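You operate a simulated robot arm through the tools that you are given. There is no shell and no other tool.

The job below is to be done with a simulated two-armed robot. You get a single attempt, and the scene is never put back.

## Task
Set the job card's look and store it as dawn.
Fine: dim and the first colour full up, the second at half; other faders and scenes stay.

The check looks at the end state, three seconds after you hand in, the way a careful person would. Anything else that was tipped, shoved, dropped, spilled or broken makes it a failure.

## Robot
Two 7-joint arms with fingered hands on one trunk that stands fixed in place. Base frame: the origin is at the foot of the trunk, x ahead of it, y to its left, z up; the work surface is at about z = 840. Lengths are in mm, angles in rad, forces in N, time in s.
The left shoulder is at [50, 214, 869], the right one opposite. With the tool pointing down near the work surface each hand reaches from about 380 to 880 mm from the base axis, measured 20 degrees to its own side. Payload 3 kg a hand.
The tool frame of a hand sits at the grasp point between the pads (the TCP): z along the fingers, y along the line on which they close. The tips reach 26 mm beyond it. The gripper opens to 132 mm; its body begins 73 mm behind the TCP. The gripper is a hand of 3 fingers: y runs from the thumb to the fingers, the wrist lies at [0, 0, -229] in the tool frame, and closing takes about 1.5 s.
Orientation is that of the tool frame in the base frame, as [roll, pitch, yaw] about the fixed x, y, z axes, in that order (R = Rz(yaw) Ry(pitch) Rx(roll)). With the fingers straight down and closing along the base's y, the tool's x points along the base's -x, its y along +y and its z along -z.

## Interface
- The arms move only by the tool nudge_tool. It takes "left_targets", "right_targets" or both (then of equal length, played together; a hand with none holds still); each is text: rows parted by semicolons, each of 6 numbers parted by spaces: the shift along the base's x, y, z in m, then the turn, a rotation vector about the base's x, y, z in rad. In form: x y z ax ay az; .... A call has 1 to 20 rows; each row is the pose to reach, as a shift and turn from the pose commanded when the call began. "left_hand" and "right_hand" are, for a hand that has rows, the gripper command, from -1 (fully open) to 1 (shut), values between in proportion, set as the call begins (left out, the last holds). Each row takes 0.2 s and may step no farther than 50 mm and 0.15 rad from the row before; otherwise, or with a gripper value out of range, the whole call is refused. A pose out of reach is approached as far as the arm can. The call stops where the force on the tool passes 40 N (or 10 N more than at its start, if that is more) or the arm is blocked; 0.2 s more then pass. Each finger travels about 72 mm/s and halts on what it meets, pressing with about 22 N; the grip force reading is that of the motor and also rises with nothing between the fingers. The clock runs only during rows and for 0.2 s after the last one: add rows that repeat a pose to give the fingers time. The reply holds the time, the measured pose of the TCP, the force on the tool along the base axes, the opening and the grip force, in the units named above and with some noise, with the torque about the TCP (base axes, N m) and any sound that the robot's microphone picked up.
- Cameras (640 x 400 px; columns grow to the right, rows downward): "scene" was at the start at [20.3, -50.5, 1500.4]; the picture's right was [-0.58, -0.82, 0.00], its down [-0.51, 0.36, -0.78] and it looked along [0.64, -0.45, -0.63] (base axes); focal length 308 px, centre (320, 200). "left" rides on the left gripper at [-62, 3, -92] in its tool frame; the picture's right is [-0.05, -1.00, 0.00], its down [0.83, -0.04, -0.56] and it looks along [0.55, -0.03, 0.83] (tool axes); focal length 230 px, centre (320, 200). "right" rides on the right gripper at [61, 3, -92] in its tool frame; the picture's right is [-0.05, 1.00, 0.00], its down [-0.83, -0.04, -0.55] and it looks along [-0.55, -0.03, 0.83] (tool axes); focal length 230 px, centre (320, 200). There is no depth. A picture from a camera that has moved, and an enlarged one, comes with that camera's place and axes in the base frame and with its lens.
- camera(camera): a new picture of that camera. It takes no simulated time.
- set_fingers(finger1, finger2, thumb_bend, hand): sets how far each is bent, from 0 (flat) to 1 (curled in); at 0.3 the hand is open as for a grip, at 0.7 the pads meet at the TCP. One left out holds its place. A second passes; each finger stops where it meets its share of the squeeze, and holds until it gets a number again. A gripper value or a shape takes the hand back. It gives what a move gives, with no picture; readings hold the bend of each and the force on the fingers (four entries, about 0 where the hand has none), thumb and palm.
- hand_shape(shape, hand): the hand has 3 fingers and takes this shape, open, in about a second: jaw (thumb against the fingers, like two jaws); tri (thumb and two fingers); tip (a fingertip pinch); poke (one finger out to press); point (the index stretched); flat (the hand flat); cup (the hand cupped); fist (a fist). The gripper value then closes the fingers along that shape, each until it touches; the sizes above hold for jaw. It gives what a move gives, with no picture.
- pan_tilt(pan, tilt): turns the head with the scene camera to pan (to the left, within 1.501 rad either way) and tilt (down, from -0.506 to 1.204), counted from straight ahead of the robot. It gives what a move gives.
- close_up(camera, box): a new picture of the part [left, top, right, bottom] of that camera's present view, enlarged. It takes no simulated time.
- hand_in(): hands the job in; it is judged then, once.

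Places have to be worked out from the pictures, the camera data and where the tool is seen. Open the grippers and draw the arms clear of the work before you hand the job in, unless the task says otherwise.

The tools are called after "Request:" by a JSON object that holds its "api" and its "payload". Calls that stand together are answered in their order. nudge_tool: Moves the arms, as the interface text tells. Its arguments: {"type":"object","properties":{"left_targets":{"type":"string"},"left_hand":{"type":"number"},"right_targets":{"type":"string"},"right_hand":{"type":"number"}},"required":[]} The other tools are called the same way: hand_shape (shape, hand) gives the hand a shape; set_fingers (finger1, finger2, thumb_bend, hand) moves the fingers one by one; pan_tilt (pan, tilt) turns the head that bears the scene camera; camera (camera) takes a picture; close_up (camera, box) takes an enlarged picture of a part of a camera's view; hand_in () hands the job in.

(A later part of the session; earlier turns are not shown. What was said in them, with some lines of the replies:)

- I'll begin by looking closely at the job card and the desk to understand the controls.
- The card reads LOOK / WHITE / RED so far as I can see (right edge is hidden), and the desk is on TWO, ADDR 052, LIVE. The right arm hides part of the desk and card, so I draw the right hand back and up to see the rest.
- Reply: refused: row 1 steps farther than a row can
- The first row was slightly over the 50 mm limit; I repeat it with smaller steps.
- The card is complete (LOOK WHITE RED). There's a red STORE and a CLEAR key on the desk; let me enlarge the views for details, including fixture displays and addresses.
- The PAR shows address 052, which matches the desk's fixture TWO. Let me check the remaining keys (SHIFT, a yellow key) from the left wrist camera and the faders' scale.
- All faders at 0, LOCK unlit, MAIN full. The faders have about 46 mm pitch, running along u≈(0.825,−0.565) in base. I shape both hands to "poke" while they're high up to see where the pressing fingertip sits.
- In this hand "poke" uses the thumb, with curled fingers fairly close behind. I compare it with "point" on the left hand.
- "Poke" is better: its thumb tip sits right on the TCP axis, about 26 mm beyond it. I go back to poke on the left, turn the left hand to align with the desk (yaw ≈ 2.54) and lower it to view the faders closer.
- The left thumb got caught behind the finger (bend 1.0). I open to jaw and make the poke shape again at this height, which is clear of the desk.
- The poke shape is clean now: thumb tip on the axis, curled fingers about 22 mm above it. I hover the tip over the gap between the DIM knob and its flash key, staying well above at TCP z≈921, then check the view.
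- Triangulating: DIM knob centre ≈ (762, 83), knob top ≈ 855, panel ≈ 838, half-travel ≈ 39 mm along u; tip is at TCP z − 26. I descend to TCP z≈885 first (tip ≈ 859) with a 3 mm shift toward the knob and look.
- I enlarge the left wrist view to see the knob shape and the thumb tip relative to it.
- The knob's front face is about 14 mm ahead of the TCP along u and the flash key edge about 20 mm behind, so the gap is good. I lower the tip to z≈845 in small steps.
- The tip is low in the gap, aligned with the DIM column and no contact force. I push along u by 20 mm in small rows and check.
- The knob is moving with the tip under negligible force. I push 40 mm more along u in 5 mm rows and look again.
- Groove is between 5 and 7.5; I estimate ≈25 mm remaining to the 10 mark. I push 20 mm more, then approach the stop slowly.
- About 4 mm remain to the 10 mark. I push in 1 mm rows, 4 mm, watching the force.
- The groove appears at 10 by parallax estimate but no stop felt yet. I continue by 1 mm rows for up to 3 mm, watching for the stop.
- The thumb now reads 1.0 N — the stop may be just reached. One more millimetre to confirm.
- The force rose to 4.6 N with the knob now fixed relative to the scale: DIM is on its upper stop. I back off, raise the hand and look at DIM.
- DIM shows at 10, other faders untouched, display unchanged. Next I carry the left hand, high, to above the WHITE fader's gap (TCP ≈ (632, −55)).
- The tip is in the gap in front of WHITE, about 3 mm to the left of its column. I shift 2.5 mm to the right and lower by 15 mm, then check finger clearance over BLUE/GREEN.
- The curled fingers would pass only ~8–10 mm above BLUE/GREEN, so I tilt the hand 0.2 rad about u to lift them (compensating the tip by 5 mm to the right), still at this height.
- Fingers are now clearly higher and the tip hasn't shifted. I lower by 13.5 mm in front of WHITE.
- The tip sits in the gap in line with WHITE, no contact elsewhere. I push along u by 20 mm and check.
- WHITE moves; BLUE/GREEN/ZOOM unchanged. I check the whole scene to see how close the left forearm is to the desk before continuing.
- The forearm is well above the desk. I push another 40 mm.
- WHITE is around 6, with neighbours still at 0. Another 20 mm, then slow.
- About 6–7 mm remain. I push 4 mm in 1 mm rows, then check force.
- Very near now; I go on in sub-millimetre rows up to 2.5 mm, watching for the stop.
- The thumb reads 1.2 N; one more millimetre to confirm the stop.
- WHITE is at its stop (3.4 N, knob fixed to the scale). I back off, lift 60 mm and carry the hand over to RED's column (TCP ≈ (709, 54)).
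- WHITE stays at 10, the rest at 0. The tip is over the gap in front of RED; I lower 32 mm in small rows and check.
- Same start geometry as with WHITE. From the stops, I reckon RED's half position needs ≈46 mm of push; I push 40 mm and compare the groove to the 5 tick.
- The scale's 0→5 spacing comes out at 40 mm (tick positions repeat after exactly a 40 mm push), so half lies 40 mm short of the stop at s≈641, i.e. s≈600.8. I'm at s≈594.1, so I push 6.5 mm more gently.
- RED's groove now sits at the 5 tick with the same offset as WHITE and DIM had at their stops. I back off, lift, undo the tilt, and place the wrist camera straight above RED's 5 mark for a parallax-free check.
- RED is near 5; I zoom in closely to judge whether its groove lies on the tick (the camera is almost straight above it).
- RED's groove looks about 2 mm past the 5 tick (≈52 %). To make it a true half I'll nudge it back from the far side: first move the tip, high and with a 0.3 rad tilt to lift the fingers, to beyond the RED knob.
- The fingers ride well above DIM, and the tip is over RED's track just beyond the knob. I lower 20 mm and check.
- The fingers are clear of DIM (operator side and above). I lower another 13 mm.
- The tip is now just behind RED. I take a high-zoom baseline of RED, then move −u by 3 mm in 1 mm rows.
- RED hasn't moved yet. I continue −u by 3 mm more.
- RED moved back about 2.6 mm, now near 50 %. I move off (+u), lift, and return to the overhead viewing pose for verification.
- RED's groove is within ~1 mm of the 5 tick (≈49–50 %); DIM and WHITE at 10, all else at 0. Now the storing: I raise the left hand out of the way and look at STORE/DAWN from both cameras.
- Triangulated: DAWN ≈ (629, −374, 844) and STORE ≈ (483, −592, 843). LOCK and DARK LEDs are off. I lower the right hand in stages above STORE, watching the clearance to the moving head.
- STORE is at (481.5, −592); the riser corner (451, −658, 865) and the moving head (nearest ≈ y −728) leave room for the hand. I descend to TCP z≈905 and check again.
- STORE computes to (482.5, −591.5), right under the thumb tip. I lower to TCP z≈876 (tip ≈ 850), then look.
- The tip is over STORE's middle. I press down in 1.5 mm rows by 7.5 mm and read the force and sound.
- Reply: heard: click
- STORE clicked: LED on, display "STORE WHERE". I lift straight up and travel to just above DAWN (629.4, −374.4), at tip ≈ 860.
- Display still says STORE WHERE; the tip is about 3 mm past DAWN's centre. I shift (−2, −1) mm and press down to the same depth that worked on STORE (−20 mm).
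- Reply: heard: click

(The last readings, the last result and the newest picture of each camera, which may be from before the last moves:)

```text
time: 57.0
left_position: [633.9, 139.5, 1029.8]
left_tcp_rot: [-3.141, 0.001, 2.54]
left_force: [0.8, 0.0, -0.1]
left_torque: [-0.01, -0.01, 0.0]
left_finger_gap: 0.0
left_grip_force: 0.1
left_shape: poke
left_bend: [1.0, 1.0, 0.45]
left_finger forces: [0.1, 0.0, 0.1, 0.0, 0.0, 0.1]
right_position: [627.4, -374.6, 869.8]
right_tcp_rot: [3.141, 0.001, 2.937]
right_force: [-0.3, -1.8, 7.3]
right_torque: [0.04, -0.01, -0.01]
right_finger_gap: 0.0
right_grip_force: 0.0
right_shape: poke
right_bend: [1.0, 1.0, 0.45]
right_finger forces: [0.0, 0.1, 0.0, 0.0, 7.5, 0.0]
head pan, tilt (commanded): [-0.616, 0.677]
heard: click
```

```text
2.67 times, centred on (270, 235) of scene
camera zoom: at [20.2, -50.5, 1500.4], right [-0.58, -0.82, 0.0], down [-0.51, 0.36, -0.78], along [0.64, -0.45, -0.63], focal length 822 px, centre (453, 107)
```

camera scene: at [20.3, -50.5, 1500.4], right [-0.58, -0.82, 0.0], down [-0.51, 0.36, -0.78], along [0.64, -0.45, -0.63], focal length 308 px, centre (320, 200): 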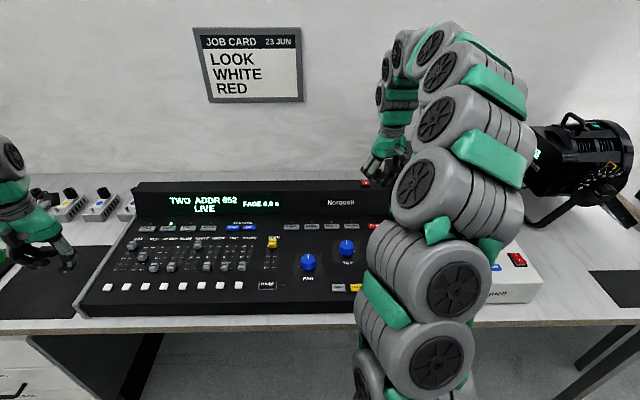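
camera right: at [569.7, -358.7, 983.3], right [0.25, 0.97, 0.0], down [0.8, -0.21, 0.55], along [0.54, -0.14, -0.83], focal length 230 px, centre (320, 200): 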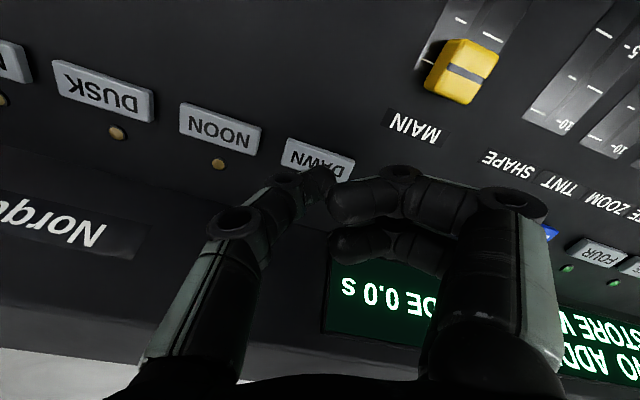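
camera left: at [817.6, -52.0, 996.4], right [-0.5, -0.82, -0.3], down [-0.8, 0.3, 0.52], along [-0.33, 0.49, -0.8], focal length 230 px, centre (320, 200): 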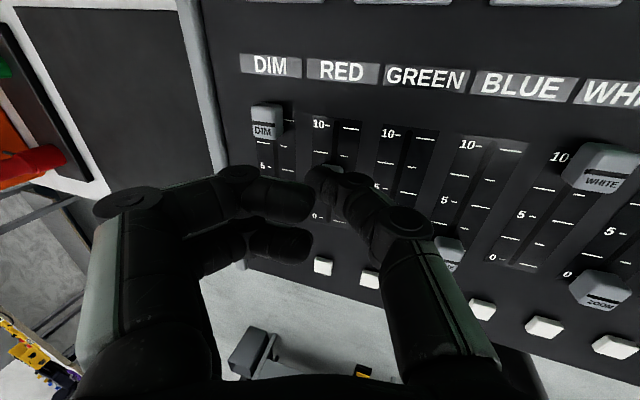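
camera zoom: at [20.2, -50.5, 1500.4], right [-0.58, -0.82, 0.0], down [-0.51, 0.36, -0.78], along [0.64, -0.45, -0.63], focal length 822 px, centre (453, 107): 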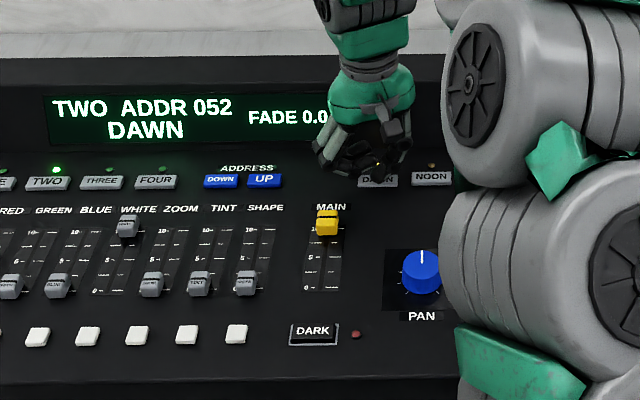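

DAWN clicked: its LED is lit and the display shows DAWN. I lift the right hand straight up and draw it back clear of the desk.

Request:
{"api": "nudge_tool", "payload": {"right_targets": "0 0 0.02 0 0 0; 0 0 0.06 0 0 0; 0 0 0.1 0 0 0; 0 0 0.14 0 0 0; 0 0 0.18 0 0 0; -0.03 -0.03 0.2 0 0 0; -0.06 -0.06 0.22 0 0 0; -0.09 -0.09 0.24 0 0 0; -0.12 -0.12 0.25 0 0 0; -0.12 -0.12 0.25 0 0 0"}}

Request:
{"api": "camera", "payload": {"camera": "scene"}}

Request:
{"api": "close_up", "payload": {"camera": "scene", "box": [80, 170, 400, 330]}}

Request:
{"api": "close_up", "payload": {"camera": "right", "box": [200, 0, 640, 240]}}

```text
time: 59.2
left_position: [632.9, 139.6, 1028.5]
left_tcp_rot: [-3.141, 0.0, 2.541]
left_force: [0.2, -0.2, 0.7]
left_torque: [-0.03, 0.03, 0.02]
left_finger_gap: 0.0
left_grip_force: 0.1
left_shape: poke
left_bend: [1.0, 1.0, 0.45]
left_finger forces: [0.0, 0.0, 0.0, 0.0, 0.0, 0.0]
right_position: [508.0, -492.7, 1116.1]
right_tcp_rot: [-3.141, -0.001, 2.937]
right_force: [0.1, -0.3, 0.9]
right_torque: [0.04, 0.0, -0.02]
right_finger_gap: 0.1
right_grip_force: 0.0
right_shape: poke
right_bend: [1.0, 1.0, 0.45]
right_finger forces: [0.0, 0.1, 0.1, 0.1, 0.0, 0.0]
head pan, tilt (commanded): [-0.616, 0.677]
```

```text
taken
camera scene: at [20.3, -50.5, 1500.4], right [-0.58, -0.82, 0.0], down [-0.51, 0.36, -0.78], along [0.64, -0.45, -0.63], focal length 308 px, centre (320, 200)
```

scene: 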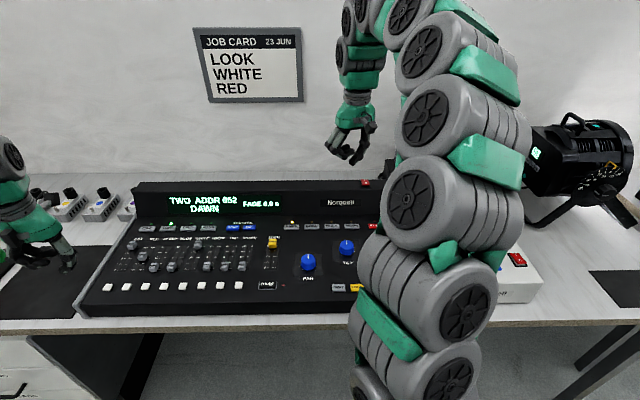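

```text
2.00 times, centred on (240, 250) of scene
camera zoom: at [20.3, -50.5, 1500.4], right [-0.58, -0.82, 0.0], down [-0.51, 0.36, -0.78], along [0.64, -0.45, -0.63], focal length 616 px, centre (480, 100)
```

zoom: 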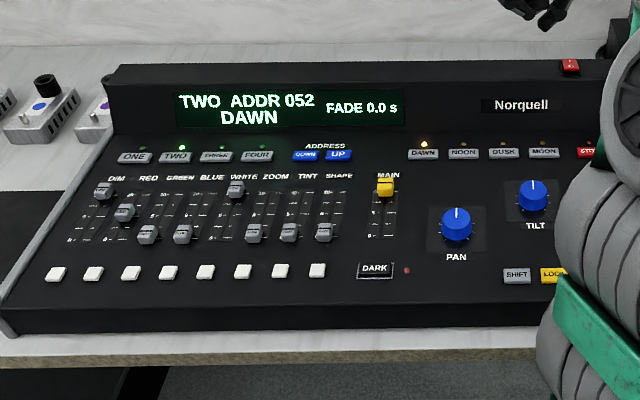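

```text
1.45 times, centred on (420, 120) of right
camera zoom: at [447.4, -477.6, 1209.2], right [0.25, 0.97, 0.0], down [0.8, -0.21, 0.56], along [0.54, -0.14, -0.83], focal length 335 px, centre (174, 316)
```

zoom: 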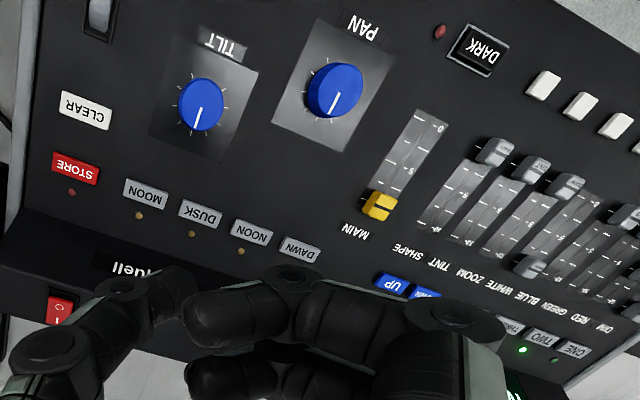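

Display shows TWO ADDR 052 DAWN, DAWN LED on and STORE LED off. A final check of the fader positions and the PAR.

Request:
{"api": "close_up", "payload": {"camera": "scene", "box": [110, 225, 260, 305]}}

Request:
{"api": "close_up", "payload": {"camera": "scene", "box": [500, 100, 640, 240]}}

Request:
{"api": "camera", "payload": {"camera": "left"}}

```text
4.27 times, centred on (185, 265) of scene
camera zoom: at [20.3, -50.5, 1500.4], right [-0.58, -0.82, 0.0], down [-0.51, 0.36, -0.78], along [0.64, -0.45, -0.63], focal length 1315 px, centre (896, -77)
```

zoom: 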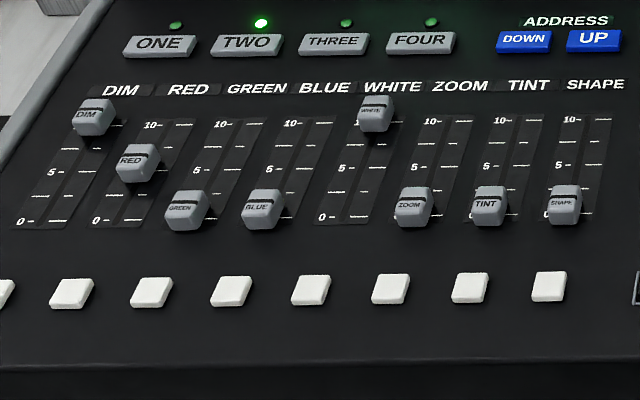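

```text
2.86 times, centred on (570, 170) of scene
camera zoom: at [20.3, -50.5, 1500.4], right [-0.58, -0.82, 0.0], down [-0.51, 0.36, -0.78], along [0.64, -0.45, -0.63], focal length 880 px, centre (-394, 286)
```

zoom: 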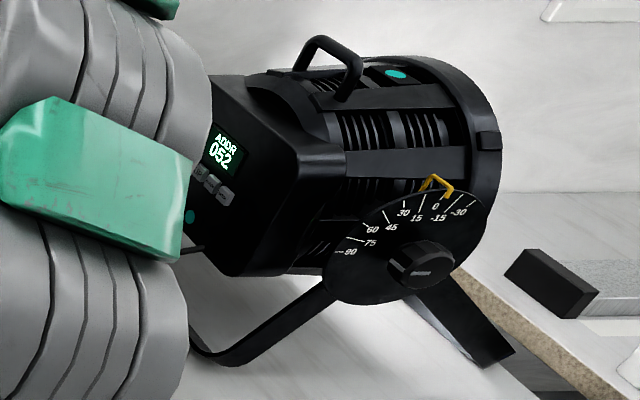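

```text
taken
camera left: at [686.8, 108.4, 1122.7], right [-0.52, -0.85, 0.0], down [-0.71, 0.43, 0.55], along [-0.47, 0.29, -0.83], focal length 230 px, centre (320, 200)
```

left: 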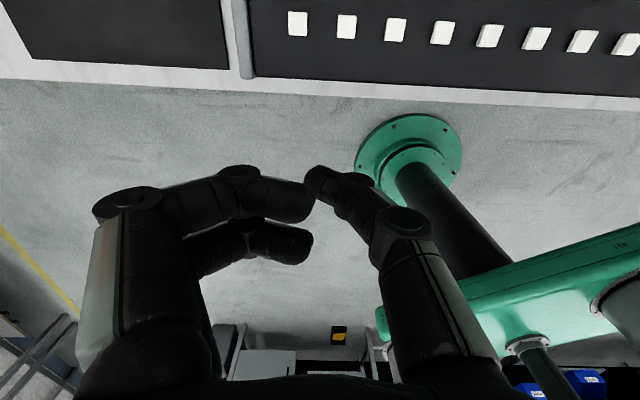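

Faders read DIM 10, RED 5, WHITE 10, all others 0, MAIN untouched. I open both hands (jaw shape) where they're clear of everything.

Request:
{"api": "hand_shape", "payload": {"hand": "right", "shape": "jaw"}}

Request:
{"api": "hand_shape", "payload": {"hand": "left", "shape": "jaw"}}

Request:
{"api": "nudge_tool", "payload": {"left_targets": "-0.02 0.02 0.03 0 0 0; -0.04 0.03 0.05 0 0 0; -0.04 0.03 0.05 0 0 0", "left_hand": -1, "right_targets": "-0.015 -0.03 0.015 0 0 0; -0.03 -0.06 0.025 0 0 0; -0.03 -0.06 0.025 0 0 0", "right_hand": -1}}

Request:
{"api": "camera", "payload": {"camera": "scene"}}

```text
time: 60.1
left_position: [634.6, 138.6, 1029.2]
left_tcp_rot: [-3.141, 0.001, 2.539]
left_force: [0.0, -1.2, 0.5]
left_torque: [-0.02, -0.01, 0.01]
left_finger_gap: 0.2
left_grip_force: 0.1
left_shape: poke
left_bend: [1.0, 1.0, 0.45]
left_finger forces: [0.0, 0.0, 0.0, 0.1, 0.0, 0.0]
right_position: [507.8, -493.1, 1117.0]
right_tcp_rot: [3.141, -0.002, 2.937]
right_force: [-0.7, 0.1, -0.4]
right_torque: [-0.02, -0.01, 0.0]
right_finger_gap: 132.0
right_grip_force: 0.1
right_shape: jaw
right_bend: [0.3, 0.3, 0.3]
right_finger forces: [0.0, 0.0, 0.0, 0.0, 0.1, 0.0]
head pan, tilt (commanded): [-0.616, 0.677]
```

```text
time: 61.0
left_position: [632.8, 137.9, 1028.2]
left_tcp_rot: [-3.141, -0.001, 2.539]
left_force: [-0.9, -0.3, -0.5]
left_torque: [-0.02, 0.0, 0.0]
left_finger_gap: 131.9
left_grip_force: 0.1
left_shape: jaw
left_bend: [0.3, 0.3, 0.3]
left_finger forces: [0.1, 0.0, 0.0, 0.0, 0.0, 0.0]
right_position: [506.7, -493.5, 1116.9]
right_tcp_rot: [-3.141, -0.001, 2.937]
right_force: [0.7, -0.4, -0.1]
right_torque: [-0.01, -0.02, 0.01]
right_finger_gap: 131.8
right_grip_force: 0.1
right_shape: jaw
right_bend: [0.3, 0.3, 0.3]
right_finger forces: [0.0, 0.0, 0.0, 0.1, 0.0, 0.0]
head pan, tilt (commanded): [-0.616, 0.677]
```

```text
time: 61.8
left_position: [593.4, 169.8, 1080.5]
left_tcp_rot: [3.14, -0.001, 2.54]
left_force: [0.2, 0.0, 0.0]
left_torque: [0.02, 0.01, 0.02]
left_finger_gap: 131.7
left_grip_force: 0.1
left_shape: jaw
left_bend: [0.3, 0.3, 0.3]
left_finger forces: [0.0, 0.0, 0.0, 0.0, 0.1, 0.1]
right_position: [478.8, -555.3, 1143.1]
right_tcp_rot: [3.141, 0.001, 2.939]
right_force: [0.5, 1.2, -0.3]
right_torque: [0.02, -0.01, -0.04]
right_finger_gap: 131.9
right_grip_force: 0.1
right_shape: jaw
right_bend: [0.3, 0.3, 0.3]
right_finger forces: [0.0, 0.0, 0.0, 0.0, 0.1, 0.0]
head pan, tilt (commanded): [-0.616, 0.677]
```

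```text
taken
camera scene: at [20.3, -50.5, 1500.4], right [-0.58, -0.82, 0.0], down [-0.51, 0.36, -0.78], along [0.64, -0.45, -0.63], focal length 308 px, centre (320, 200)
```

scene: 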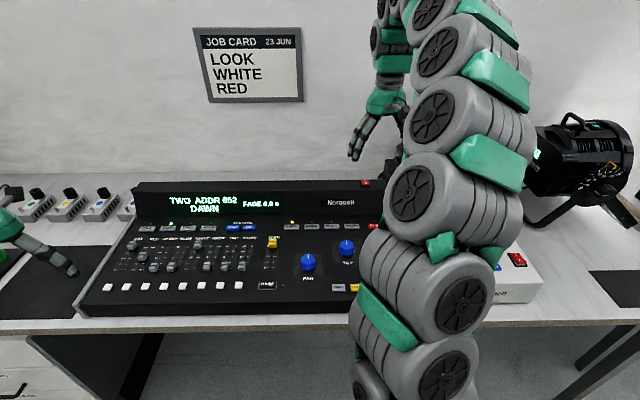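

Both hands are open and clear of the desk. The display still shows DAWN with its LED lit, the look is set and stored, and nothing else has moved, so I hand the job in.

Request:
{"api": "hand_in", "payload": {}}

```text
The job is handed in.
```

The job card's look is set on the desk and stored as dawn, and I've handed the job in. I don't have the check's result.

- **Card:** it reads LOOK / WHITE / RED, so white is the first colour and red the second. I left the desk on fixture TWO at address 052, which matches the address shown on the spotlight.
- **Faders:** DIM and WHITE are at their upper stops. RED is at half: I first pushed it about 2 mm too far, nudged it back, and it now sits within about 1 mm of the 5 mark. The other colour and effect faders stay at 0, and MAIN is untouched at full.
- **Storing:** pressing STORE brought up "STORE WHERE". Pressing DAWN then clicked, lit its light and put "DAWN" on the display, and the STORE light went out. I pressed no other scene key.

I saw nothing else moved or knocked in the last pictures. Both hands are open and clear of the desk.
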